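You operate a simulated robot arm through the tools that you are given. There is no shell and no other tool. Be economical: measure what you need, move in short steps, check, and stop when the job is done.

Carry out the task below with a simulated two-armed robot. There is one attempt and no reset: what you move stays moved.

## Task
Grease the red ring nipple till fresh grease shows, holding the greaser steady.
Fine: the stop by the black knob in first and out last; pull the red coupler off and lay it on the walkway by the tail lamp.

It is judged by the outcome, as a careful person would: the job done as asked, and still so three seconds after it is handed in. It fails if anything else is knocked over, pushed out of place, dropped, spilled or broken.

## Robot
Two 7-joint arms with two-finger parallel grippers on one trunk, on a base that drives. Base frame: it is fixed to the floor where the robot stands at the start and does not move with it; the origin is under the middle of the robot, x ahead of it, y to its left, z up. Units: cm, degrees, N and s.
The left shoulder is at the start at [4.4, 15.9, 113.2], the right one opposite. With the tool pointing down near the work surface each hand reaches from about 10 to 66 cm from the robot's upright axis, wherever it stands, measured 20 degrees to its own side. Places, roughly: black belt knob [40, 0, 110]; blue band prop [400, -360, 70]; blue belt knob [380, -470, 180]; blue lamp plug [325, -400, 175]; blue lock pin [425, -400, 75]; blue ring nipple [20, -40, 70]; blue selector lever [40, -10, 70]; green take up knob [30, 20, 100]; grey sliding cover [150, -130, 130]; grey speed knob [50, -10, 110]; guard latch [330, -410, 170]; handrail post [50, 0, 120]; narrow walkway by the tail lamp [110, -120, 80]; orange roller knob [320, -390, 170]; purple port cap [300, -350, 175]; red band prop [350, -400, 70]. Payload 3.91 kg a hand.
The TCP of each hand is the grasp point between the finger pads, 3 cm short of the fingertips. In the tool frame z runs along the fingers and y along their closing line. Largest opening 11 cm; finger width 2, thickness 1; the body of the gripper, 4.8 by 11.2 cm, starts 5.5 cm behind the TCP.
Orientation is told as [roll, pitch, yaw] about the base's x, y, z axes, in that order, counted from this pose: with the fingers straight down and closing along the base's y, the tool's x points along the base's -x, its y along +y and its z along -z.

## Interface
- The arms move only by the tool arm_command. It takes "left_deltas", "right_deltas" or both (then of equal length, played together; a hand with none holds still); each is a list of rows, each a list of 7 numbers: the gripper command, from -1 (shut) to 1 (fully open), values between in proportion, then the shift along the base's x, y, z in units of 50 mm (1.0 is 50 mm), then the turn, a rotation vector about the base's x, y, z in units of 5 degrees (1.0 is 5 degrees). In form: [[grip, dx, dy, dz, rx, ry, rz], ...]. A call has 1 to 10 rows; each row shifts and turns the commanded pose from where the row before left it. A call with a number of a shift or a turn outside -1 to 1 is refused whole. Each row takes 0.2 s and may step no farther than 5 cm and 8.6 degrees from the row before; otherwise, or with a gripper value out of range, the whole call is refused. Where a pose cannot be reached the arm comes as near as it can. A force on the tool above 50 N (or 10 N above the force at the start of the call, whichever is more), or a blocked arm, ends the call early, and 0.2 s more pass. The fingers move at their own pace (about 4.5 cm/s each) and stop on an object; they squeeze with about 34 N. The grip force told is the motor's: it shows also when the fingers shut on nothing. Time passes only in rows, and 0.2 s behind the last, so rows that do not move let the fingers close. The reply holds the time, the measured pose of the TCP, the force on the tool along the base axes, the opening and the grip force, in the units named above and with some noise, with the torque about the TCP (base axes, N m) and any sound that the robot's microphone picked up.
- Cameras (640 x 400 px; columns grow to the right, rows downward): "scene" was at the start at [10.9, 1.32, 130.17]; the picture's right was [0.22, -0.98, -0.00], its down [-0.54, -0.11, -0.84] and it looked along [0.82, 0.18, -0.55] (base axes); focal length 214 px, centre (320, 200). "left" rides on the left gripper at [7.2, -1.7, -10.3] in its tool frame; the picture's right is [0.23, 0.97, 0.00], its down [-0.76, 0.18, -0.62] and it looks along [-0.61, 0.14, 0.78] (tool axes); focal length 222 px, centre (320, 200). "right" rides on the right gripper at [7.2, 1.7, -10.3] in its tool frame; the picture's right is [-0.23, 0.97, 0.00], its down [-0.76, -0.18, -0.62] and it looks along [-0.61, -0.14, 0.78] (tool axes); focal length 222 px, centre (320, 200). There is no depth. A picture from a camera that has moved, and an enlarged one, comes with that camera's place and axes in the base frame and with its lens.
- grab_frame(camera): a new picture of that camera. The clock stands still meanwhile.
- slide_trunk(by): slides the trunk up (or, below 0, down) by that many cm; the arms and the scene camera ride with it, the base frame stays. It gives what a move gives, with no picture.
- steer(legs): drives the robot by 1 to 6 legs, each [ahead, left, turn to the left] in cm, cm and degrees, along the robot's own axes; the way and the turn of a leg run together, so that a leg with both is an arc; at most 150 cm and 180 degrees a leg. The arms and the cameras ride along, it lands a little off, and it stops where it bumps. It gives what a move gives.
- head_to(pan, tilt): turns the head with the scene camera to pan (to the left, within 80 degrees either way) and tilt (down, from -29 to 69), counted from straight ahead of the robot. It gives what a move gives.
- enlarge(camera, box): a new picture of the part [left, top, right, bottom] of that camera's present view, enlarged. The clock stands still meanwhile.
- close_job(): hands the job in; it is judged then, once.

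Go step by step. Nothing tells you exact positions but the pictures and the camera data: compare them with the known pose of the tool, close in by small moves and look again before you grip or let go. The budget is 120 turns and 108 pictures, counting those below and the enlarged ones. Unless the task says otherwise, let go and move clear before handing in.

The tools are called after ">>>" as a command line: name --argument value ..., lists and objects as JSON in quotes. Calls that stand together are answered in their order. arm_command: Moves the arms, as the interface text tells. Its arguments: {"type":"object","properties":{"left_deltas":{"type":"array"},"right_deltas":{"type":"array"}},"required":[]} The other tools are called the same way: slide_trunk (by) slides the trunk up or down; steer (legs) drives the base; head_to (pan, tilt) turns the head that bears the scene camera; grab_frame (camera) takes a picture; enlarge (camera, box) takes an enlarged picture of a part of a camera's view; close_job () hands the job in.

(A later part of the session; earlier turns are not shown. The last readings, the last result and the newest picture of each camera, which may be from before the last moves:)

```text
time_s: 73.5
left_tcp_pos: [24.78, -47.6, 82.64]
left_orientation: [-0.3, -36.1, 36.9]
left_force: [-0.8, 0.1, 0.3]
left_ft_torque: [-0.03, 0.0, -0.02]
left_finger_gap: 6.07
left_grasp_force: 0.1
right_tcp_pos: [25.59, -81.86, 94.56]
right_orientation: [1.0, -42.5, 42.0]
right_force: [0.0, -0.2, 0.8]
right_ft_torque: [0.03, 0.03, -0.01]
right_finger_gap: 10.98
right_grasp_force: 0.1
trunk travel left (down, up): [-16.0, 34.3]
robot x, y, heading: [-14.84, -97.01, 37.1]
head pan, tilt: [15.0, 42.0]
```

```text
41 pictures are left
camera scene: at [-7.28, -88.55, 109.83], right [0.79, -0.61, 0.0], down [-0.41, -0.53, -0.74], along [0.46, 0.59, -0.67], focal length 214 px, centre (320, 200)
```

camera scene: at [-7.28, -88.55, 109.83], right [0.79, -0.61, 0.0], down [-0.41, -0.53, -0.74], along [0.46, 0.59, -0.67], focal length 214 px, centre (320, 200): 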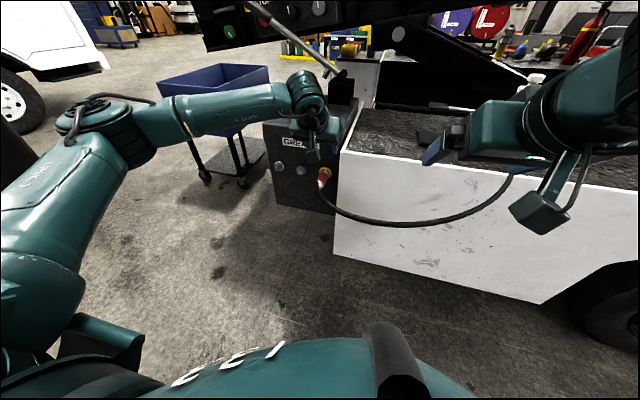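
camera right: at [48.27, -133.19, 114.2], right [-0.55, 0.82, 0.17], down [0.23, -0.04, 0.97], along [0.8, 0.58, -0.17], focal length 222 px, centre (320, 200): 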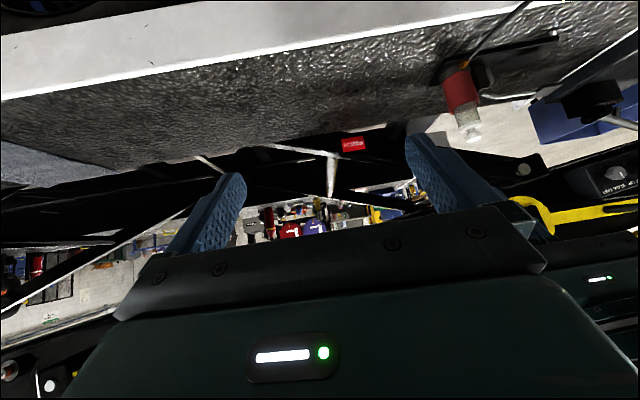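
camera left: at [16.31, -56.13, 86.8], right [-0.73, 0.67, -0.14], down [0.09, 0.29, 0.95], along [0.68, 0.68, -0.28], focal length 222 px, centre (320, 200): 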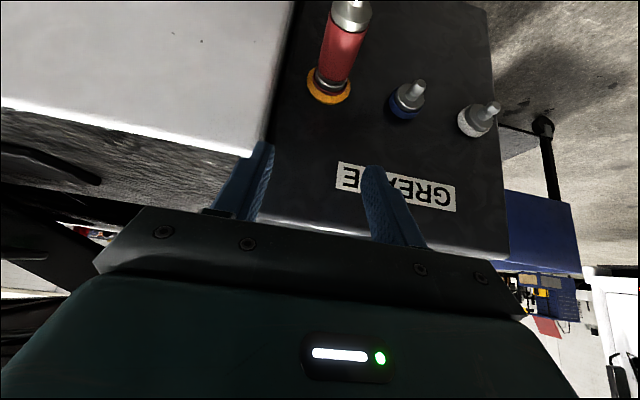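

Laterally aligned. I descend most of the way and look again.

>>> arm_command --left_deltas '[[0.1, 0, 0, -0.5, 0, 0, 0], [0.1, 0, 0, -0.5, 0, 0, 0], [0.1, 0, 0, -0.5, 0, 0, 0], [0.1, 0.1, 0.06, -0.4, 0, 0, 0], [0.1, 0, 0, 0, 0, 0, 0]]'

>>> grab_frame --camera "left"

>>> enlarge --camera "scene" --box '[260, 110, 380, 210]'

```text
time_s: 74.7
left_tcp_pos: [25.3, -47.4, 72.98]
left_orientation: [0.0, -35.9, 36.9]
left_force: [0.2, -1.0, 0.4]
left_ft_torque: [0.0, 0.05, -0.03]
left_finger_gap: 6.01
left_grasp_force: 0.0
right_tcp_pos: [25.51, -81.92, 94.5]
right_orientation: [1.0, -42.6, 42.0]
right_force: [0.4, 0.1, 0.0]
right_ft_torque: [-0.01, -0.02, 0.06]
right_finger_gap: 11.02
right_grasp_force: 0.0
trunk travel left (down, up): [-16.0, 34.3]
robot x, y, heading: [-14.56, -96.88, 37.4]
head pan, tilt: [15.0, 42.0]
```

```text
40 pictures are left
camera left: at [16.78, -55.86, 77.14], right [-0.73, 0.67, -0.14], down [0.09, 0.29, 0.95], along [0.68, 0.68, -0.28], focal length 222 px, centre (320, 200)
```

left: 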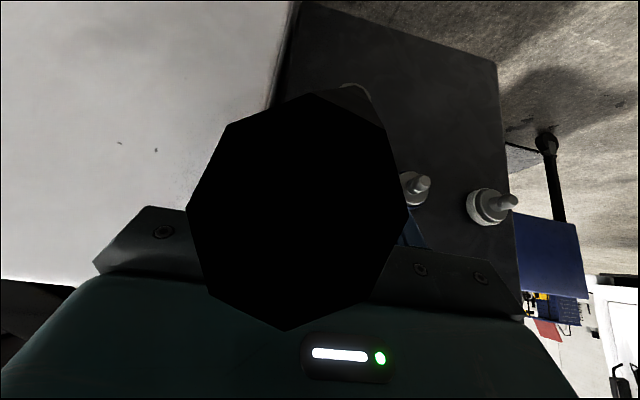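

```text
4.00 times, centred on (320, 160) of scene
camera zoom: at [-7.28, -88.54, 109.83], right [0.79, -0.61, 0.0], down [-0.41, -0.53, -0.74], along [0.46, 0.59, -0.67], focal length 858 px, centre (320, 360)
```

zoom: 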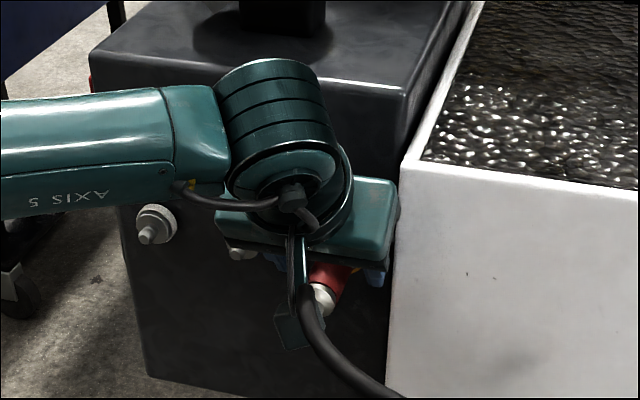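

The hand's camera is right at the hose with this tilt. I raise, drive a little nearer, and set the hand more upright so the hose stays clear.

>>> arm_command --left_deltas '[[0.1, 0, 0, 0.5, 0, 0, 0], [0.1, 0, 0, 0.5, 0, 0, 0], [0.1, 0, 0, 0.5, 0, 0, 0], [0.1, -0.18, -0.14, 0.2, -0.52, 0.69, 0], [0.1, -0.19, -0.14, 0.2, -0.52, 0.69, 0], [0.1, -0.19, -0.14, 0, -0.52, 0.69, 0], [0.1, -0.19, -0.14, 0, -0.52, 0.69, 0], [0.1, -0.19, -0.14, 0, -0.52, 0.69, 0], [0.1, -0.18, -0.14, 0, -0.52, 0.69, 0]]'

>>> steer --legs '[[7, 0, 0]]'

>>> grab_frame --camera "left"

>>> grab_frame --camera "scene"

```text
time_s: 76.7
left_tcp_pos: [19.55, -51.6, 82.64]
left_orientation: [-0.3, -10.0, 36.9]
left_force: [0.3, -0.1, 0.0]
left_ft_torque: [0.01, -0.04, -0.02]
left_finger_gap: 6.05
left_grasp_force: 0.1
right_tcp_pos: [25.62, -81.84, 94.48]
right_orientation: [1.0, -42.6, 42.1]
right_force: [-0.5, 0.5, 0.6]
right_ft_torque: [-0.01, 0.0, 0.0]
right_finger_gap: 11.03
right_grasp_force: 0.1
trunk travel left (down, up): [-16.0, 34.3]
robot x, y, heading: [-14.32, -97.34, 37.3]
head pan, tilt: [15.0, 42.0]
```

```text
time_s: 77.7
left_tcp_pos: [25.07, -47.53, 82.61]
left_orientation: [-0.2, -10.0, 36.7]
left_force: [-0.3, -0.6, 0.2]
left_ft_torque: [-0.01, -0.01, -0.01]
left_finger_gap: 6.05
left_grasp_force: 0.1
right_tcp_pos: [31.18, -77.79, 94.54]
right_orientation: [1.0, -42.6, 42.0]
right_force: [0.4, 0.9, 0.1]
right_ft_torque: [0.03, -0.01, 0.0]
right_finger_gap: 10.97
right_grasp_force: 0.0
trunk travel left (down, up): [-16.0, 34.3]
robot x, y, heading: [-9.55, -92.68, 36.9]
head pan, tilt: [15.0, 42.0]
```

```text
38 pictures are left
camera left: at [19.01, -54.2, 91.54], right [-0.76, 0.65, -0.04], down [0.41, 0.53, 0.75], along [0.5, 0.55, -0.67], focal length 222 px, centre (320, 200)
```

left: 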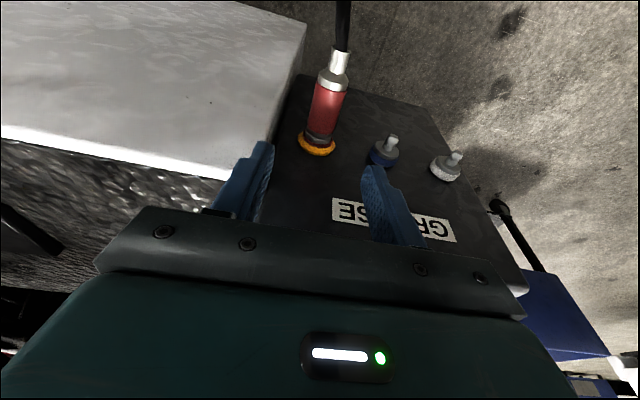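

```text
37 pictures are left
camera scene: at [-1.81, -84.41, 109.82], right [0.79, -0.61, 0.0], down [-0.41, -0.53, -0.74], along [0.46, 0.59, -0.67], focal length 214 px, centre (320, 200)
```

scene: 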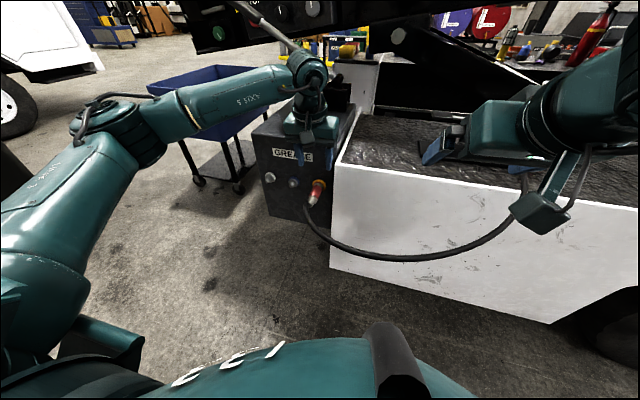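

Now well lined up with the coupler at [25.8, -46.5, 69.8]. I descend over it.

>>> arm_command --left_deltas '[[0.1, 0, 0, -0.5, 0, 0, 0], [0.1, 0, 0, -0.5, 0, 0, 0], [0.1, 0.05, 0.08, -0.5, 0, 0, 0], [0.1, 0.05, 0.08, -0.5, 0, 0, 0], [0.1, 0, 0, 0, 0, 0, 0]]'

>>> grab_frame --camera "left"

```text
time_s: 78.9
left_tcp_pos: [25.92, -46.95, 72.65]
left_orientation: [-0.2, -10.0, 36.8]
left_force: [-0.7, -0.1, 0.2]
left_ft_torque: [-0.01, 0.0, 0.01]
left_finger_gap: 6.04
left_grasp_force: 0.0
right_tcp_pos: [30.98, -77.76, 94.48]
right_orientation: [1.0, -42.6, 41.9]
right_force: [0.0, -0.7, 0.4]
right_ft_torque: [0.02, 0.01, 0.03]
right_finger_gap: 11.01
right_grasp_force: 0.1
trunk travel left (down, up): [-16.0, 34.3]
robot x, y, heading: [-9.76, -93.23, 37.2]
head pan, tilt: [15.0, 42.0]
```

```text
36 pictures are left
camera left: at [19.82, -53.54, 81.45], right [-0.76, 0.65, -0.04], down [0.41, 0.53, 0.75], along [0.51, 0.55, -0.66], focal length 222 px, centre (320, 200)
```

left: 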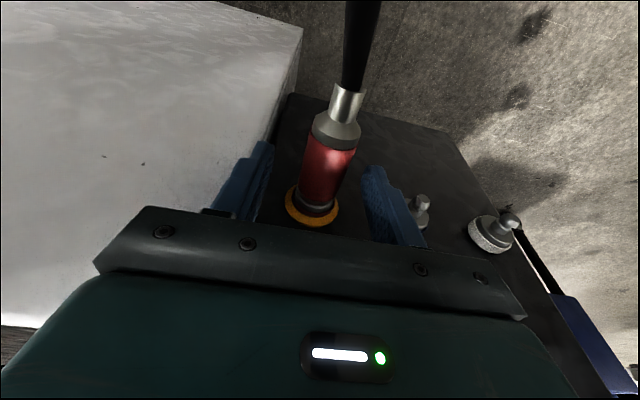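

The sleeve is between the fingers. I go down the last bit and close.

>>> arm_command --left_deltas '[[0.1, -0.03, 0.05, -0.3, 0, 0, 0], [0.1, 0, 0, -0.25, 0, 0, 0], [0.1, 0, 0, 0, 0, 0, 0], [-0.3, 0, 0, 0, 0, 0, 0], [-1, 0, 0, 0, 0, 0, 0], [-1, 0, 0, 0, 0, 0, 0], [-1, 0, 0, 0, 0, 0, 0]]'

>>> grab_frame --camera "left"

```text
time_s: 80.5
left_tcp_pos: [25.71, -46.78, 69.97]
left_orientation: [-0.4, -10.0, 36.4]
left_force: [13.3, -11.5, -2.8]
left_ft_torque: [-0.02, -0.04, -0.74]
left_finger_gap: 2.84
left_grasp_force: 33.6
right_tcp_pos: [31.23, -77.81, 94.51]
right_orientation: [1.1, -42.6, 41.8]
right_force: [0.4, -0.2, -0.3]
right_ft_torque: [-0.02, -0.01, 0.0]
right_finger_gap: 11.01
right_grasp_force: 0.0
trunk travel left (down, up): [-16.0, 34.3]
robot x, y, heading: [-9.62, -92.85, 37.0]
head pan, tilt: [15.0, 42.0]
```

```text
35 pictures are left
camera left: at [19.53, -53.3, 78.81], right [-0.76, 0.65, -0.05], down [0.41, 0.53, 0.75], along [0.51, 0.55, -0.67], focal length 222 px, centre (320, 200)
```

left: 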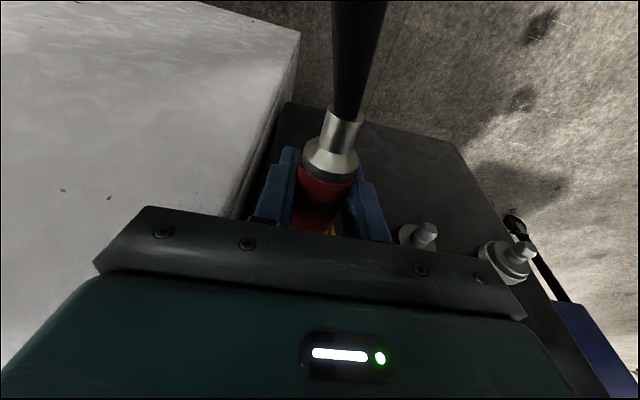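

Gripped (2.8 cm). I relieve the small side load and pull straight out along the nipple axis.

>>> arm_command --left_deltas '[[-1, 0.04, -0.05, 0, 0, 0, 0], [-1, -0.08, -0.06, 0, 0, 0, 0], [-1, -0.08, -0.06, 0, 0, 0, 0], [-1, -0.08, -0.06, 0, 0, 0, 0], [-1, -0.08, -0.06, 0, 0, 0, 0], [-1, -0.08, -0.06, 0, 0, 0, 0], [-1, -0.08, -0.06, 0, 0, 0, 0], [-1, 0, 0, 0, 0, 0, 0]]'

>>> grab_frame --camera "left"

```text
time_s: 82.3
left_tcp_pos: [23.2, -48.61, 69.86]
left_orientation: [-0.2, -10.0, 36.8]
left_force: [-1.1, -0.1, -0.8]
left_ft_torque: [0.0, 0.04, 0.01]
left_finger_gap: 2.75
left_grasp_force: 34.1
right_tcp_pos: [30.99, -77.87, 94.42]
right_orientation: [1.0, -42.6, 41.8]
right_force: [-0.5, -0.3, 0.0]
right_ft_torque: [0.01, 0.03, -0.02]
right_finger_gap: 11.0
right_grasp_force: 0.1
trunk travel left (down, up): [-16.0, 34.3]
robot x, y, heading: [-9.53, -92.85, 37.0]
head pan, tilt: [15.0, 42.0]
```

```text
34 pictures are left
camera left: at [17.03, -55.22, 78.82], right [-0.76, 0.65, -0.04], down [0.41, 0.53, 0.75], along [0.5, 0.55, -0.67], focal length 222 px, centre (320, 200)
```

left: 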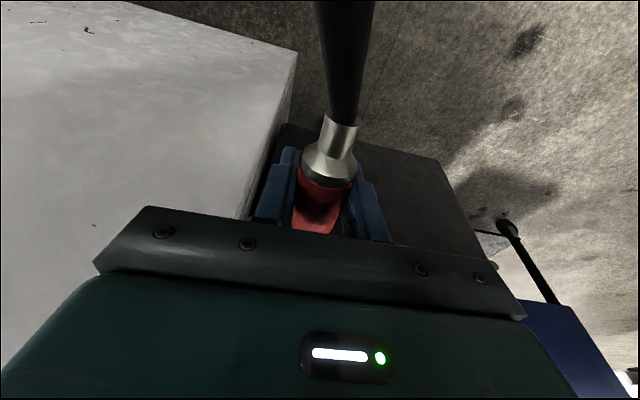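

The force has dropped to zero: it's off. I draw it further out, raise it and check.

>>> arm_command --left_deltas '[[-1, -0.24, -0.18, 0, 0, 0, 0], [-1, -0.24, -0.18, 0, 0, 0, 0], [-1, -0.24, -0.18, 0.1, 0, 0, 0], [-1, -0.16, -0.12, 0.4, 0, 0, 0], [-1, 0, 0, 0.6, 0, 0, 0], [-1, 0, 0, 0.7, 0, 0, 0], [-1, 0, 0, 0.7, 0, 0, 0], [-1, 0, 0, 0.7, 0, 0, 0], [-1, 0, 0, 0.7, 0, 0, 0]]'

>>> grab_frame --camera "scene"

```text
time_s: 84.3
left_tcp_pos: [18.94, -51.79, 89.19]
left_orientation: [-0.3, -9.9, 36.6]
left_force: [0.4, 0.4, -1.7]
left_ft_torque: [0.02, 0.01, -0.05]
left_finger_gap: 2.77
left_grasp_force: 33.8
right_tcp_pos: [31.13, -77.8, 94.47]
right_orientation: [1.0, -42.7, 41.9]
right_force: [0.0, -0.3, 0.9]
right_ft_torque: [-0.02, -0.01, 0.01]
right_finger_gap: 10.99
right_grasp_force: 0.0
trunk travel left (down, up): [-16.0, 34.3]
robot x, y, heading: [-9.45, -93.2, 37.1]
head pan, tilt: [15.0, 42.0]
```

```text
33 pictures are left
camera scene: at [-1.81, -84.43, 109.82], right [0.79, -0.61, 0.0], down [-0.41, -0.53, -0.74], along [0.46, 0.59, -0.67], focal length 214 px, centre (320, 200)
```

scene: 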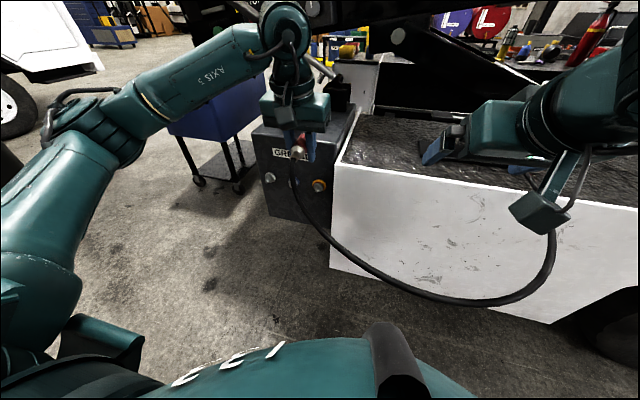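

The coupler is in hand and the grease ring stays visible. I raise the trunk and strafe along the walkway with it.

>>> slide_trunk --by 14

>>> steer --legs '[[0, -50, 0]]'

>>> grab_frame --camera "scene"

```text
time_s: 85.9
left_tcp_pos: [18.93, -51.77, 103.07]
left_orientation: [-0.2, -10.0, 36.8]
left_force: [0.1, 1.1, -0.8]
left_ft_torque: [-0.02, -0.03, 0.01]
left_finger_gap: 2.73
left_grasp_force: 34.0
right_tcp_pos: [31.04, -77.88, 108.4]
right_orientation: [1.0, -42.6, 41.9]
right_force: [0.7, -0.1, 0.4]
right_ft_torque: [0.01, 0.02, 0.0]
right_finger_gap: 11.01
right_grasp_force: 0.1
trunk travel left (down, up): [-30.0, 20.3]
robot x, y, heading: [-9.05, -92.36, 37.0]
head pan, tilt: [15.0, 42.0]
```

```text
time_s: 88.8
left_tcp_pos: [48.58, -90.83, 103.02]
left_orientation: [-0.1, -10.0, 36.3]
left_force: [0.3, -0.1, 0.1]
left_ft_torque: [0.01, 0.03, 0.02]
left_finger_gap: 2.71
left_grasp_force: 34.2
right_tcp_pos: [60.47, -117.12, 108.43]
right_orientation: [1.0, -42.6, 41.4]
right_force: [0.1, -0.1, -0.1]
right_ft_torque: [0.02, 0.03, 0.01]
right_finger_gap: 11.02
right_grasp_force: 0.1
trunk travel left (down, up): [-30.0, 20.3]
robot x, y, heading: [19.88, -131.86, 36.5]
head pan, tilt: [15.0, 42.0]
```

```text
32 pictures are left
camera scene: at [27.55, -123.46, 123.83], right [0.78, -0.62, 0.0], down [-0.41, -0.52, -0.74], along [0.46, 0.58, -0.67], focal length 214 px, centre (320, 200)
```

scene: 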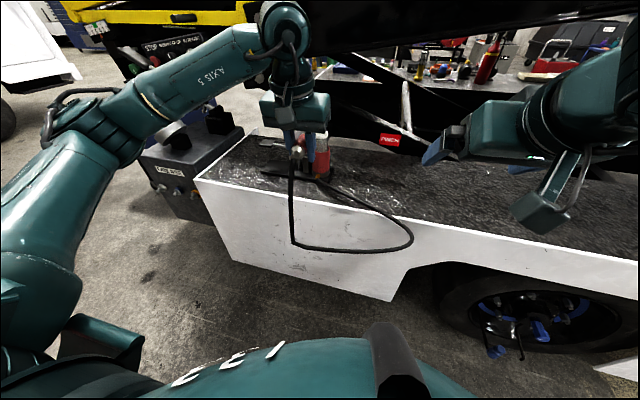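

Still fine; the hose hangs clear of the base. I strafe on past the greaser.

>>> steer --legs '[[0, -45, 0]]'

>>> head_to --pan 0 --tilt 28

>>> grab_frame --camera "scene"

```text
time_s: 91.5
left_tcp_pos: [75.93, -127.77, 103.11]
left_orientation: [-0.2, -10.0, 35.4]
left_force: [0.4, 0.2, -0.9]
left_ft_torque: [0.03, 0.0, 0.04]
left_finger_gap: 2.73
left_grasp_force: 33.7
right_tcp_pos: [87.35, -154.18, 108.45]
right_orientation: [1.0, -42.6, 40.6]
right_force: [0.4, -0.1, 0.1]
right_ft_torque: [0.01, -0.01, 0.02]
right_finger_gap: 11.01
right_grasp_force: 0.1
trunk travel left (down, up): [-30.0, 20.3]
robot x, y, heading: [46.55, -168.2, 35.8]
head pan, tilt: [15.0, 42.0]
```

```text
time_s: 92.3
left_tcp_pos: [75.88, -127.77, 102.95]
left_orientation: [-0.2, -10.0, 35.4]
left_force: [-0.4, -0.6, -1.2]
left_ft_torque: [0.0, 0.01, -0.01]
left_finger_gap: 2.73
left_grasp_force: 33.7
right_tcp_pos: [87.36, -154.13, 108.52]
right_orientation: [0.9, -42.7, 40.6]
right_force: [-0.6, -0.1, -0.2]
right_ft_torque: [0.02, 0.03, 0.01]
right_finger_gap: 11.01
right_grasp_force: 0.0
trunk travel left (down, up): [-30.0, 20.3]
robot x, y, heading: [46.3, -168.22, 35.9]
head pan, tilt: [0.0, 28.0]
```

```text
31 pictures are left
camera scene: at [56.46, -161.1, 125.97], right [0.59, -0.81, 0.0], down [-0.38, -0.28, -0.88], along [0.72, 0.52, -0.47], focal length 214 px, centre (320, 200)
```

scene: 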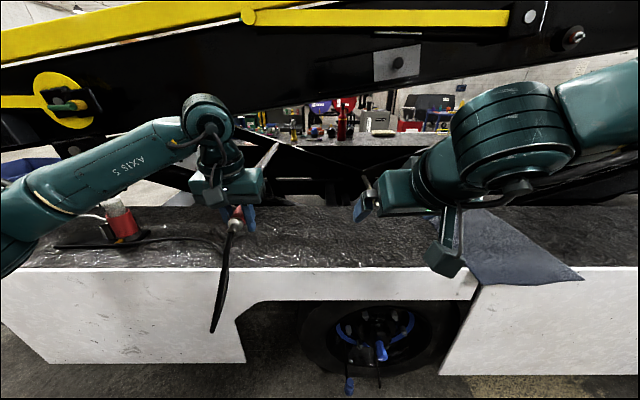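

The given spot is mid-deck, between greaser and mat. I take one look to the right for the lamp before choosing where to lay it.

>>> head_to --pan -25 --tilt 15

>>> grab_frame --camera "scene"

>>> grab_frame --camera "right"

```text
time_s: 93.2
left_tcp_pos: [75.92, -127.85, 103.08]
left_orientation: [0.0, -10.0, 35.3]
left_force: [0.1, 0.1, -0.6]
left_ft_torque: [-0.02, 0.02, 0.04]
left_finger_gap: 2.71
left_grasp_force: 34.4
right_tcp_pos: [87.25, -154.27, 108.53]
right_orientation: [1.1, -42.6, 40.6]
right_force: [0.4, -0.5, -0.1]
right_ft_torque: [0.04, -0.03, 0.02]
right_finger_gap: 11.0
right_grasp_force: 0.0
trunk travel left (down, up): [-30.0, 20.3]
robot x, y, heading: [46.75, -168.13, 36.0]
head pan, tilt: [-25.0, 15.0]
```

```text
30 pictures are left
camera scene: at [58.24, -164.68, 128.07], right [0.19, -0.98, 0.0], down [-0.25, -0.05, -0.97], along [0.95, 0.18, -0.26], focal length 214 px, centre (320, 200)
```

scene: 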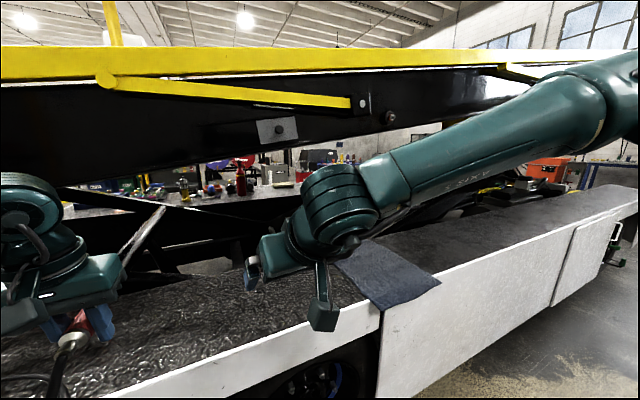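

```text
29 pictures are left
camera right: at [77.04, -160.98, 111.2], right [-0.51, 0.84, 0.17], down [0.23, -0.05, 0.97], along [0.83, 0.54, -0.17], focal length 222 px, centre (320, 200)
```

right: 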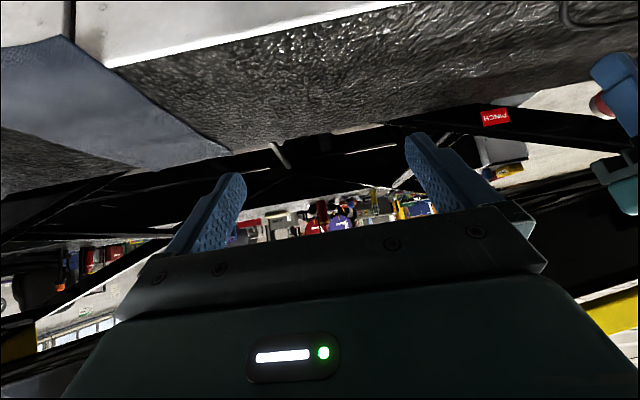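

The textured deck before the mat is the walkway in question. I drive in closer and move the coupler over mid-deck.

>>> steer --legs '[[20, 0, 1]]'

>>> arm_command --left_deltas '[[-1, 0.5, 0.3, 0, 0.55, -0.75, 0], [-1, 0.5, 0.3, 0, 0.55, -0.75, 0], [-1, 0.4, 0.3, 0, 0.55, -0.75, 0], [-1, 0.3, 0.2, 0, 0.4, -0.55, 0], [-1, 0, 0, 0, 0, 0, 0]]'

>>> head_to --pan 5 --tilt 40

>>> grab_frame --camera "scene"

```text
time_s: 94.8
left_tcp_pos: [91.05, -115.5, 103.12]
left_orientation: [-0.1, -10.0, 36.5]
left_force: [-0.1, 0.5, -0.8]
left_ft_torque: [0.02, 0.01, 0.02]
left_finger_gap: 2.73
left_grasp_force: 34.2
right_tcp_pos: [102.94, -141.71, 108.35]
right_orientation: [1.0, -42.6, 41.5]
right_force: [0.2, -0.2, 0.5]
right_ft_torque: [0.01, -0.02, 0.02]
right_finger_gap: 10.98
right_grasp_force: 0.1
trunk travel left (down, up): [-30.0, 20.3]
robot x, y, heading: [62.74, -156.43, 36.8]
head pan, tilt: [-25.0, 15.0]
```

```text
time_s: 96.0
left_tcp_pos: [99.61, -109.95, 103.02]
left_orientation: [-0.2, -27.6, 36.5]
left_force: [-0.5, -0.1, -0.6]
left_ft_torque: [0.02, 0.01, -0.02]
left_finger_gap: 2.7
left_grasp_force: 33.8
right_tcp_pos: [102.91, -141.69, 108.45]
right_orientation: [1.0, -42.8, 41.7]
right_force: [0.9, -0.7, -0.4]
right_ft_torque: [0.01, 0.0, -0.01]
right_finger_gap: 10.99
right_grasp_force: 0.0
trunk travel left (down, up): [-30.0, 20.3]
robot x, y, heading: [62.5, -156.61, 36.8]
head pan, tilt: [-25.0, 15.0]
```

```text
time_s: 96.9
left_tcp_pos: [99.56, -110.04, 102.94]
left_orientation: [-0.3, -27.4, 36.4]
left_force: [0.1, -0.8, -0.5]
left_ft_torque: [-0.01, -0.02, 0.03]
left_finger_gap: 2.7
left_grasp_force: 33.8
right_tcp_pos: [102.81, -141.72, 108.5]
right_orientation: [1.0, -42.6, 41.6]
right_force: [-0.1, 0.1, -0.5]
right_ft_torque: [-0.02, 0.01, 0.0]
right_finger_gap: 10.99
right_grasp_force: 0.1
trunk travel left (down, up): [-30.0, 20.3]
robot x, y, heading: [62.74, -156.07, 36.7]
head pan, tilt: [5.0, 40.0]
```

```text
28 pictures are left
camera scene: at [71.2, -149.1, 124.12], right [0.67, -0.75, 0.0], down [-0.48, -0.43, -0.77], along [0.57, 0.51, -0.64], focal length 214 px, centre (320, 200)
```

scene: 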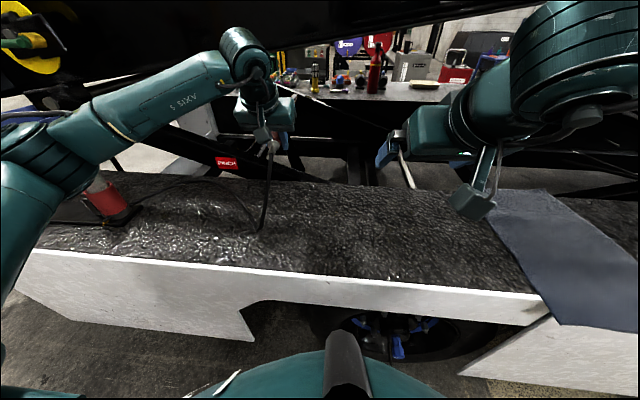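

Deck spans about n −2 to 32 cm and the coupler is over its middle. I lower the trunk, then creep down until contact.

>>> slide_trunk --by -14

>>> arm_command --left_deltas '[[-1, 0, 0, -0.3, 0, 0, 0], [-1, 0, 0, -0.3, 0, 0, 0], [-1, 0, 0, -0.2, 0, 0, 0], [-1, 0, 0, 0, 0, 0, 0]]'

>>> grab_frame --camera "scene"

>>> grab_frame --camera "left"

```text
time_s: 98.6
left_tcp_pos: [99.52, -110.0, 88.95]
left_orientation: [-0.2, -27.5, 36.6]
left_force: [0.4, -0.2, -1.1]
left_ft_torque: [0.01, 0.0, 0.01]
left_finger_gap: 2.74
left_grasp_force: 34.0
right_tcp_pos: [102.96, -141.79, 94.53]
right_orientation: [0.8, -42.6, 41.6]
right_force: [0.6, 0.8, -1.2]
right_ft_torque: [-0.01, 0.02, 0.02]
right_finger_gap: 10.97
right_grasp_force: 0.1
trunk travel left (down, up): [-16.0, 34.3]
robot x, y, heading: [62.58, -156.71, 36.6]
head pan, tilt: [5.0, 40.0]
```

```text
time_s: 99.6
left_tcp_pos: [99.52, -109.9, 84.76]
left_orientation: [-0.3, -27.4, 36.5]
left_force: [-0.6, -0.5, -1.7]
left_ft_torque: [0.01, -0.01, -0.01]
left_finger_gap: 2.72
left_grasp_force: 34.0
right_tcp_pos: [102.87, -141.8, 94.41]
right_orientation: [1.0, -42.7, 41.6]
right_force: [-0.2, 1.0, -0.2]
right_ft_torque: [0.0, -0.01, -0.02]
right_finger_gap: 10.96
right_grasp_force: 0.1
trunk travel left (down, up): [-16.0, 34.3]
robot x, y, heading: [62.41, -156.54, 36.7]
head pan, tilt: [5.0, 40.0]
```

```text
27 pictures are left
camera scene: at [71.19, -149.1, 110.12], right [0.67, -0.74, 0.0], down [-0.48, -0.43, -0.77], along [0.57, 0.51, -0.64], focal length 214 px, centre (320, 200)
```

scene: 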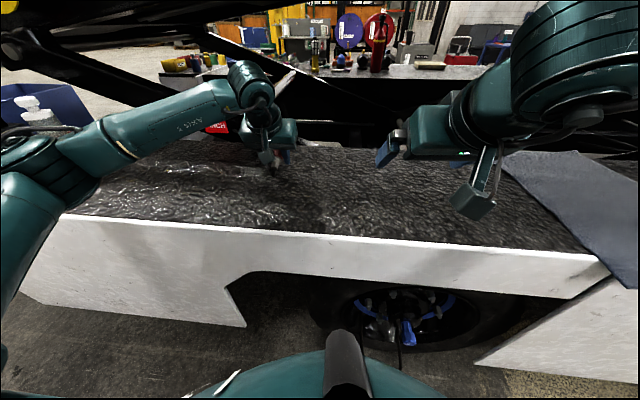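

```text
26 pictures are left
camera left: at [91.62, -117.87, 90.72], right [-0.74, 0.66, -0.11], down [0.21, 0.38, 0.9], along [0.64, 0.65, -0.42], focal length 222 px, centre (320, 200)
```

left: 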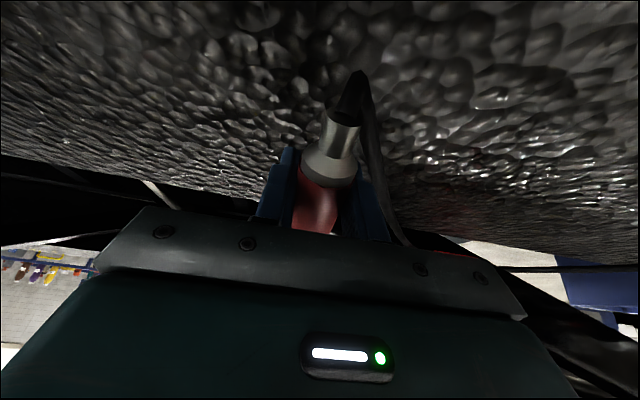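

Close above the deck now. I creep down in small steps watching the force.

>>> arm_command --left_deltas '[[-1, 0, 0, -0.1, 0, 0, 0], [-1, 0, 0, -0.1, 0, 0, 0], [-1, 0, 0, -0.1, 0, 0, 0], [-1, 0, 0, -0.1, 0, 0, 0], [-1, 0, 0, 0, 0, 0, 0]]'

>>> grab_frame --camera "left"

```text
time_s: 100.8
left_tcp_pos: [99.55, -109.92, 83.04]
left_orientation: [-0.4, -27.5, 36.4]
left_force: [0.1, 0.1, 4.3]
left_ft_torque: [0.05, 0.02, -0.03]
left_finger_gap: 2.74
left_grasp_force: 33.7
right_tcp_pos: [103.01, -141.81, 94.56]
right_orientation: [1.0, -42.7, 41.6]
right_force: [0.2, -0.5, -0.6]
right_ft_torque: [0.0, 0.03, 0.0]
right_finger_gap: 11.0
right_grasp_force: 0.0
trunk travel left (down, up): [-16.0, 34.3]
robot x, y, heading: [62.39, -156.67, 37.2]
head pan, tilt: [5.0, 40.0]
```

```text
25 pictures are left
camera left: at [91.59, -117.87, 88.93], right [-0.74, 0.66, -0.11], down [0.2, 0.38, 0.9], along [0.64, 0.65, -0.41], focal length 222 px, centre (320, 200)
```

left: 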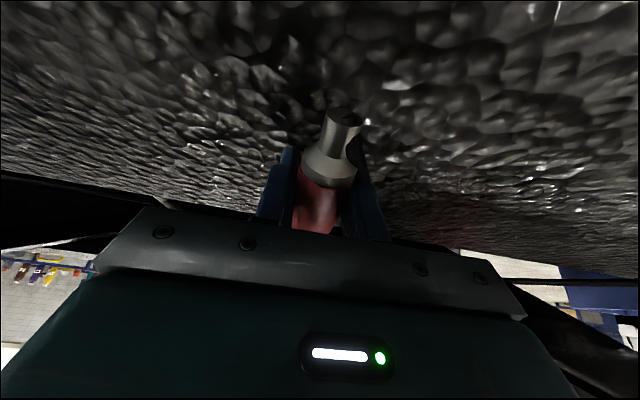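

Contact at the deck (about 4 N). I open the fingers slowly to let it settle.

>>> arm_command --left_deltas '[[-0.48, 0, 0, 0, 0, 0, 0], [-0.44, 0, 0, 0, 0, 0, 0], [-0.38, 0, 0, 0, 0, 0, 0], [-0.2, 0, 0, 0, 0, 0, 0], [0.0, 0, 0, 0, 0, 0, 0], [0.2, 0, 0, 0, 0, 0, 0], [0.2, 0, 0, 0, 0, 0, 0]]'

>>> grab_frame --camera "left"

```text
time_s: 102.4
left_tcp_pos: [99.62, -110.07, 83.22]
left_orientation: [-0.3, -27.6, 36.5]
left_force: [1.0, -8.9, 8.3]
left_ft_torque: [-0.01, 0.11, 0.1]
left_finger_gap: 6.2
left_grasp_force: 0.0
right_tcp_pos: [102.78, -141.84, 94.55]
right_orientation: [1.0, -42.7, 41.6]
right_force: [0.4, 0.0, 0.6]
right_ft_torque: [-0.01, -0.01, -0.02]
right_finger_gap: 11.0
right_grasp_force: 0.2
trunk travel left (down, up): [-16.0, 34.3]
robot x, y, heading: [62.42, -156.96, 36.5]
head pan, tilt: [5.0, 40.0]
```

```text
24 pictures are left
camera left: at [91.57, -117.97, 88.95], right [-0.74, 0.66, -0.11], down [0.21, 0.38, 0.9], along [0.64, 0.65, -0.41], focal length 222 px, centre (320, 200)
```

left: 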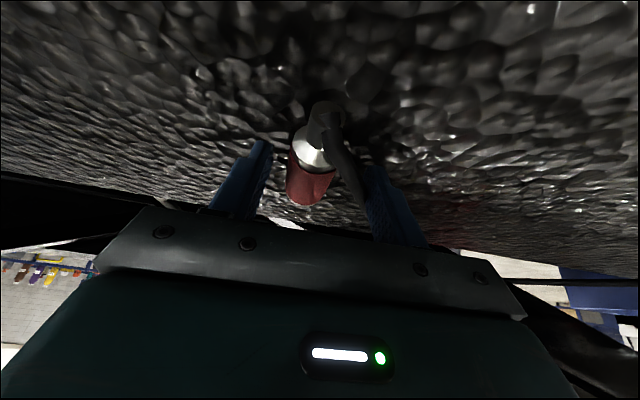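

The coupler lies on the deck. I lift the hand straight off along the fingers and check.

>>> arm_command --left_deltas '[[0.2, -0.04, -0.03, 0.12, 0, 0, 0], [0.2, -0.08, -0.06, 0.2, 0, 0, 0], [0.2, -0.15, -0.1, 0.4, 0, 0, 0], [0.2, -0.2, -0.15, 0.5, 0, 0, 0], [0.2, -0.2, -0.15, 0.5, 0, 0, 0], [0.2, -0.2, -0.15, 0.5, 0, 0, 0]]'

>>> grab_frame --camera "left"

>>> grab_frame --camera "scene"

```text
time_s: 103.8
left_tcp_pos: [95.17, -113.48, 94.09]
left_orientation: [-0.3, -27.4, 36.5]
left_force: [0.4, -0.9, 0.1]
left_ft_torque: [0.02, 0.0, -0.03]
left_finger_gap: 6.64
left_grasp_force: 0.1
right_tcp_pos: [102.87, -141.81, 94.5]
right_orientation: [1.1, -42.6, 41.6]
right_force: [-1.7, 0.1, -0.6]
right_ft_torque: [-0.04, 0.03, -0.03]
right_finger_gap: 11.03
right_grasp_force: 0.1
trunk travel left (down, up): [-16.0, 34.3]
robot x, y, heading: [62.86, -156.8, 36.5]
head pan, tilt: [5.0, 40.0]
```

```text
23 pictures are left
camera left: at [87.25, -121.4, 99.97], right [-0.74, 0.66, -0.11], down [0.21, 0.38, 0.9], along [0.64, 0.65, -0.42], focal length 222 px, centre (320, 200)
```

left: 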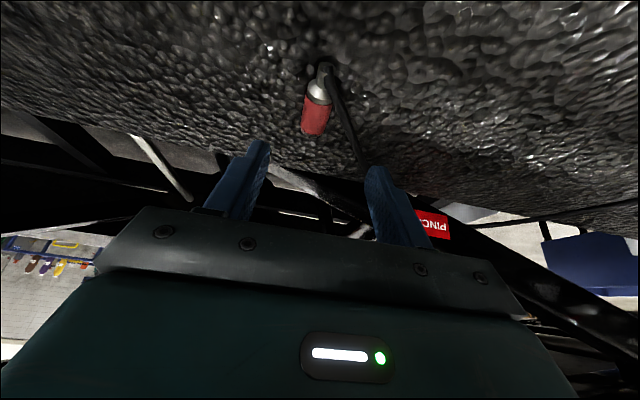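

```text
22 pictures are left
camera scene: at [71.19, -149.11, 110.12], right [0.67, -0.74, 0.0], down [-0.48, -0.43, -0.77], along [0.57, 0.51, -0.64], focal length 214 px, centre (320, 200)
```

scene: 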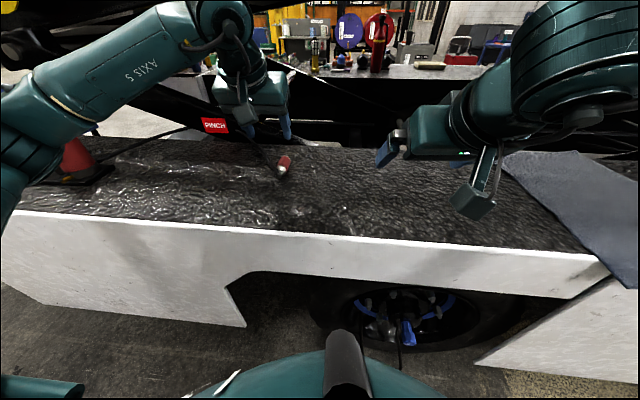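

The coupler lies on the deck. I zoom in to make sure the hose isn't caught on the left hand.

>>> enlarge --camera "scene" --box '[60, 80, 340, 230]'

>>> enlarge --camera "left" --box '[200, 40, 640, 260]'

```text
2.29 times, centred on (200, 155) of scene
camera zoom: at [71.19, -149.11, 110.12], right [0.67, -0.74, 0.0], down [-0.48, -0.43, -0.77], along [0.57, 0.51, -0.64], focal length 490 px, centre (594, 303)
```

zoom: 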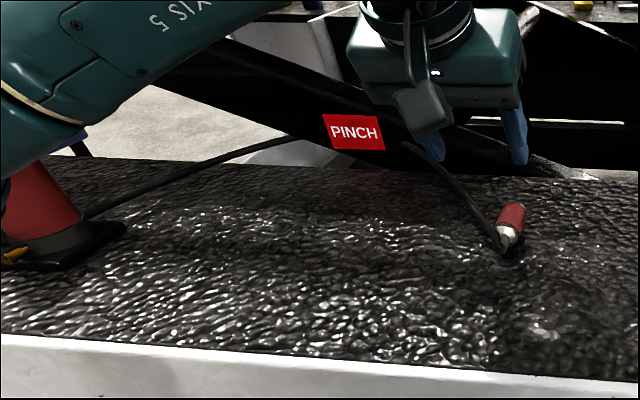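

```text
1.45 times, centred on (420, 150) of left
camera zoom: at [87.25, -121.4, 99.97], right [-0.74, 0.66, -0.11], down [0.21, 0.38, 0.9], along [0.64, 0.65, -0.42], focal length 323 px, centre (174, 273)
```

zoom: 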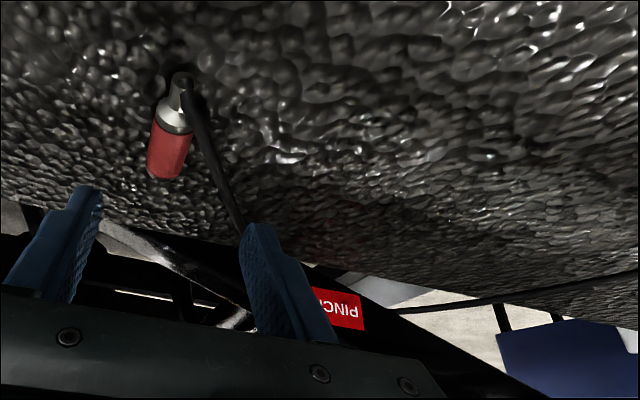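

The hose loops free on the far side of the finger. I withdraw the left hand toward me and up, raise the trunk, and head back for the stop button.

>>> arm_command --left_deltas '[[0.2, -0.4, -0.3, 0.3, -0.3, 0.4, 0], [0.2, -0.4, -0.3, 0.3, -0.5, 0.7, 0], [0.2, -0.4, -0.3, 0.3, -0.5, 0.7, 0], [0.2, -0.2, -0.15, 0.2, -0.5, 0.7, 0], [0.2, 0, 0, 0.2, -0.5, 0.7, 0], [0.2, 0, 0, 0, -0.5, 0.7, 0], [0.2, 0, 0, 0, -0.3, 0.4, 0]]'

>>> slide_trunk --by 16

>>> steer --legs '[[-30, 0, 0]]'

>>> grab_frame --camera "scene"

```text
time_s: 105.4
left_tcp_pos: [88.41, -118.36, 100.5]
left_orientation: [0.0, -0.7, 36.4]
left_force: [-0.1, -0.1, 0.7]
left_ft_torque: [-0.02, 0.0, 0.03]
left_finger_gap: 6.61
left_grasp_force: 0.0
right_tcp_pos: [102.81, -141.58, 94.43]
right_orientation: [1.1, -42.7, 41.6]
right_force: [-0.7, -0.6, -0.6]
right_ft_torque: [-0.03, 0.04, 0.0]
right_finger_gap: 11.01
right_grasp_force: 0.0
trunk travel left (down, up): [-16.0, 34.3]
robot x, y, heading: [62.17, -156.69, 36.5]
head pan, tilt: [5.0, 40.0]
```

```text
time_s: 107.2
left_tcp_pos: [88.32, -118.34, 116.5]
left_orientation: [0.1, -1.0, 36.4]
left_force: [-0.2, -0.2, 0.6]
left_ft_torque: [0.01, -0.02, 0.04]
left_finger_gap: 6.59
left_grasp_force: 0.0
right_tcp_pos: [102.97, -141.65, 110.59]
right_orientation: [0.9, -42.6, 41.6]
right_force: [1.1, 0.0, 0.6]
right_ft_torque: [0.0, 0.0, -0.01]
right_finger_gap: 10.99
right_grasp_force: 0.0
trunk travel left (down, up): [-32.0, 18.3]
robot x, y, heading: [62.06, -156.52, 36.8]
head pan, tilt: [5.0, 40.0]
```

```text
time_s: 109.3
left_tcp_pos: [64.55, -136.36, 116.38]
left_orientation: [0.0, -0.9, 36.1]
left_force: [0.1, -0.3, -0.5]
left_ft_torque: [0.05, 0.01, 0.0]
left_finger_gap: 6.59
left_grasp_force: 0.0
right_tcp_pos: [79.08, -159.85, 110.44]
right_orientation: [1.0, -42.7, 41.3]
right_force: [0.8, -0.5, 0.8]
right_ft_torque: [0.01, 0.01, 0.0]
right_finger_gap: 10.99
right_grasp_force: 0.1
trunk travel left (down, up): [-32.0, 18.3]
robot x, y, heading: [38.53, -174.22, 36.3]
head pan, tilt: [5.0, 40.0]
```

```text
19 pictures are left
camera scene: at [47.29, -166.98, 126.13], right [0.66, -0.75, 0.0], down [-0.48, -0.43, -0.77], along [0.57, 0.51, -0.64], focal length 214 px, centre (320, 200)
```

scene: 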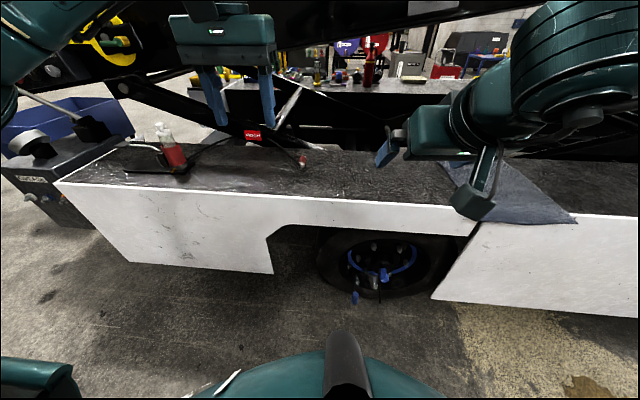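

Coupler, hose and greaser lie as intended. I tuck the left hand in and drive back the way I came to the stop panel.

>>> arm_command --left_deltas '[[0.2, -0.26, -0.53, 0.24, 0, 0, 0], [0.2, -0.26, -0.53, 0.24, 0, 0, 0], [0.2, -0.26, -0.53, 0.24, 0, 0, 0], [0.2, -0.26, -0.53, 0.24, 0, 0, 0], [0.2, -0.26, -0.53, 0.24, 0, 0, 0]]'

>>> steer --legs '[[4, 103, 0], [0, 0, -36.3], [-8, 94, 0]]'

>>> head_to --pan 0 --tilt 35

>>> grab_frame --camera "scene"

```text
time_s: 110.5
left_tcp_pos: [58.12, -149.76, 122.27]
left_orientation: [0.0, -0.8, 36.0]
left_force: [1.0, -0.2, 0.0]
left_ft_torque: [-0.02, 0.02, -0.04]
left_finger_gap: 6.57
left_grasp_force: 0.1
right_tcp_pos: [79.11, -159.83, 110.59]
right_orientation: [1.0, -42.7, 41.3]
right_force: [-0.1, -0.4, 0.9]
right_ft_torque: [0.0, 0.01, 0.0]
right_finger_gap: 10.99
right_grasp_force: 0.0
trunk travel left (down, up): [-32.0, 18.3]
robot x, y, heading: [38.56, -174.57, 36.6]
head pan, tilt: [5.0, 40.0]
```

```text
time_s: 117.4
left_tcp_pos: [12.12, -77.78, 122.19]
left_orientation: [-0.1, -0.6, 2.3]
left_force: [0.5, 1.1, 0.2]
left_ft_torque: [0.02, 0.0, -0.05]
left_finger_gap: 6.6
left_grasp_force: 0.1
right_tcp_pos: [23.9, -97.87, 110.49]
right_orientation: [0.8, -42.5, 7.7]
right_force: [0.4, -0.6, -0.3]
right_ft_torque: [0.0, -0.01, -0.02]
right_finger_gap: 11.0
right_grasp_force: 0.0
trunk travel left (down, up): [-32.0, 18.3]
robot x, y, heading: [-18.03, -87.54, 2.9]
head pan, tilt: [5.0, 40.0]
stopped in leg 2: the robot was blocked; the commanded pose is now the measured one
```

```text
time_s: 118.1
left_tcp_pos: [12.21, -77.91, 122.03]
left_orientation: [-0.1, -0.5, 2.4]
left_force: [0.3, -0.2, -0.1]
left_ft_torque: [0.02, 0.0, 0.01]
left_finger_gap: 6.58
left_grasp_force: 0.0
right_tcp_pos: [23.9, -97.95, 110.21]
right_orientation: [0.9, -42.4, 7.6]
right_force: [0.1, 0.1, -0.1]
right_ft_torque: [0.0, 0.01, -0.01]
right_finger_gap: 11.01
right_grasp_force: 0.1
trunk travel left (down, up): [-32.0, 18.3]
robot x, y, heading: [-18.4, -88.05, 2.9]
head pan, tilt: [0.0, 35.0]
```

```text
18 pictures are left
camera scene: at [-5.97, -86.9, 126.79], right [0.05, -1.0, 0.0], down [-0.58, -0.03, -0.82], along [0.82, 0.04, -0.58], focal length 214 px, centre (320, 200)
```

scene: 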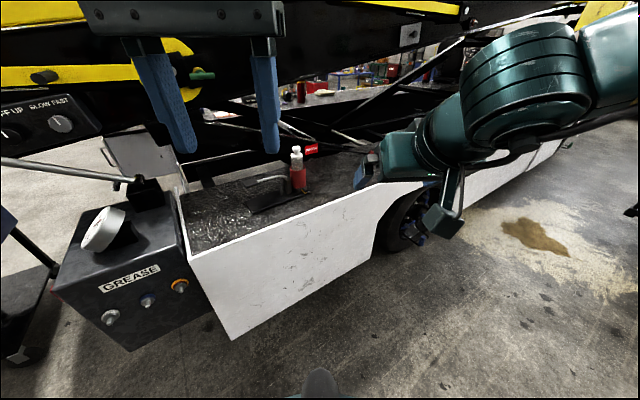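

I was blocked at the end of the turn, probably by the stand behind me. I move gently forward-left away from it and look back.

>>> steer --legs '[[4, 40, 0]]'

>>> head_to --pan -80 --tilt 30

>>> grab_frame --camera "scene"

```text
time_s: 120.6
left_tcp_pos: [13.65, -37.73, 122.37]
left_orientation: [0.1, -0.8, 2.6]
left_force: [-0.8, -0.6, -0.4]
left_ft_torque: [-0.02, 0.0, 0.02]
left_finger_gap: 6.61
left_grasp_force: 0.0
right_tcp_pos: [25.76, -57.73, 110.47]
right_orientation: [0.9, -42.6, 7.7]
right_force: [-1.0, 0.6, -0.5]
right_ft_torque: [0.01, 0.03, -0.02]
right_finger_gap: 11.01
right_grasp_force: 0.0
trunk travel left (down, up): [-32.0, 18.3]
robot x, y, heading: [-16.37, -47.66, 2.9]
head pan, tilt: [0.0, 35.0]
```

```text
time_s: 122.1
left_tcp_pos: [13.77, -37.89, 122.24]
left_orientation: [0.1, -0.8, 2.6]
left_force: [0.7, 0.4, 0.2]
left_ft_torque: [0.0, 0.05, 0.0]
left_finger_gap: 6.6
left_grasp_force: 0.0
right_tcp_pos: [25.75, -57.8, 110.55]
right_orientation: [1.0, -42.6, 7.6]
right_force: [-0.5, 0.2, -0.1]
right_ft_torque: [-0.03, 0.01, 0.03]
right_finger_gap: 11.02
right_grasp_force: 0.0
trunk travel left (down, up): [-32.0, 18.3]
robot x, y, heading: [-16.05, -47.37, 3.0]
head pan, tilt: [-80.0, 30.0]
```

```text
17 pictures are left
camera scene: at [-11.2, -56.1, 127.65], right [-0.97, -0.22, 0.0], down [-0.11, 0.49, -0.87], along [0.19, -0.84, -0.5], focal length 214 px, centre (320, 200)
```

scene: 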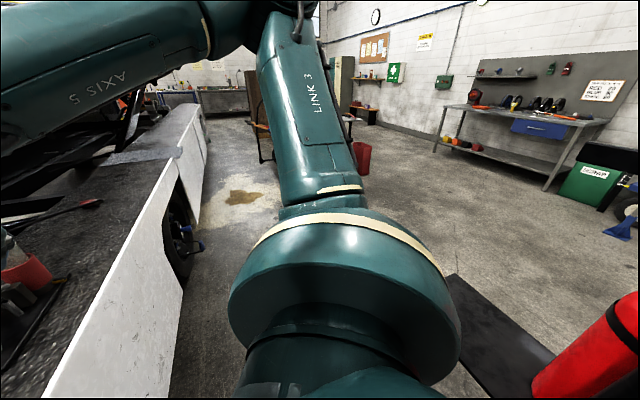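

The stand and cylinder are still upright. I continue to my earlier place before the panel and check the stand from there.

>>> steer --legs '[[-5.8, 52.6, -3]]'

>>> grab_frame --camera "scene"

>>> head_to --pan 0 --tilt 35

>>> grab_frame --camera "scene"

```text
time_s: 125.1
left_tcp_pos: [7.54, 11.89, 122.37]
left_orientation: [0.0, -0.8, -1.3]
left_force: [0.3, 0.2, 0.1]
left_ft_torque: [-0.02, 0.01, -0.01]
left_finger_gap: 6.59
left_grasp_force: 0.1
right_tcp_pos: [18.14, -8.63, 110.56]
right_orientation: [1.0, -42.7, 4.0]
right_force: [0.7, 0.1, -0.2]
right_ft_torque: [-0.03, -0.03, -0.03]
right_finger_gap: 10.98
right_grasp_force: 0.0
trunk travel left (down, up): [-32.0, 18.3]
robot x, y, heading: [-22.73, 4.62, -1.2]
head pan, tilt: [-80.0, 30.0]
```

```text
16 pictures are left
camera scene: at [-18.56, -4.63, 127.66], right [-0.99, -0.16, 0.0], down [-0.08, 0.49, -0.87], along [0.14, -0.86, -0.5], focal length 214 px, centre (320, 200)
```

scene: 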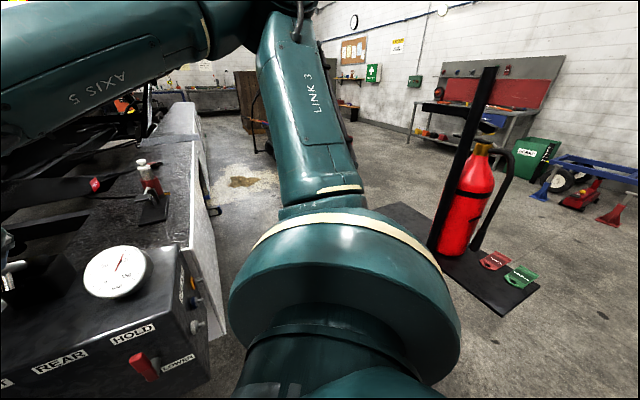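

```text
time_s: 126.7
left_tcp_pos: [7.64, 11.87, 122.2]
left_orientation: [0.0, -0.8, -1.3]
left_force: [0.2, 0.4, -1.0]
left_ft_torque: [-0.03, -0.01, 0.02]
left_finger_gap: 6.6
left_grasp_force: 0.0
right_tcp_pos: [18.15, -8.77, 110.55]
right_orientation: [1.0, -42.6, 3.9]
right_force: [0.4, 0.8, 0.6]
right_ft_torque: [0.02, 0.03, -0.01]
right_finger_gap: 11.0
right_grasp_force: 0.0
trunk travel left (down, up): [-32.0, 18.3]
robot x, y, heading: [-22.78, 3.89, -0.6]
head pan, tilt: [0.0, 35.0]
```

```text
15 pictures are left
camera scene: at [-11.18, 4.12, 126.88], right [-0.02, -1.0, 0.0], down [-0.57, 0.01, -0.82], along [0.82, -0.01, -0.57], focal length 214 px, centre (320, 200)
```

scene: 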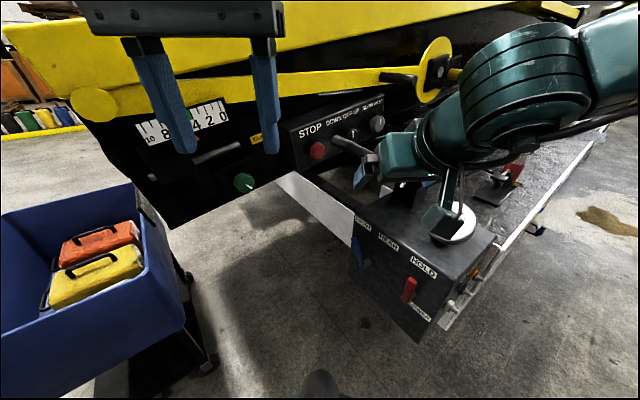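

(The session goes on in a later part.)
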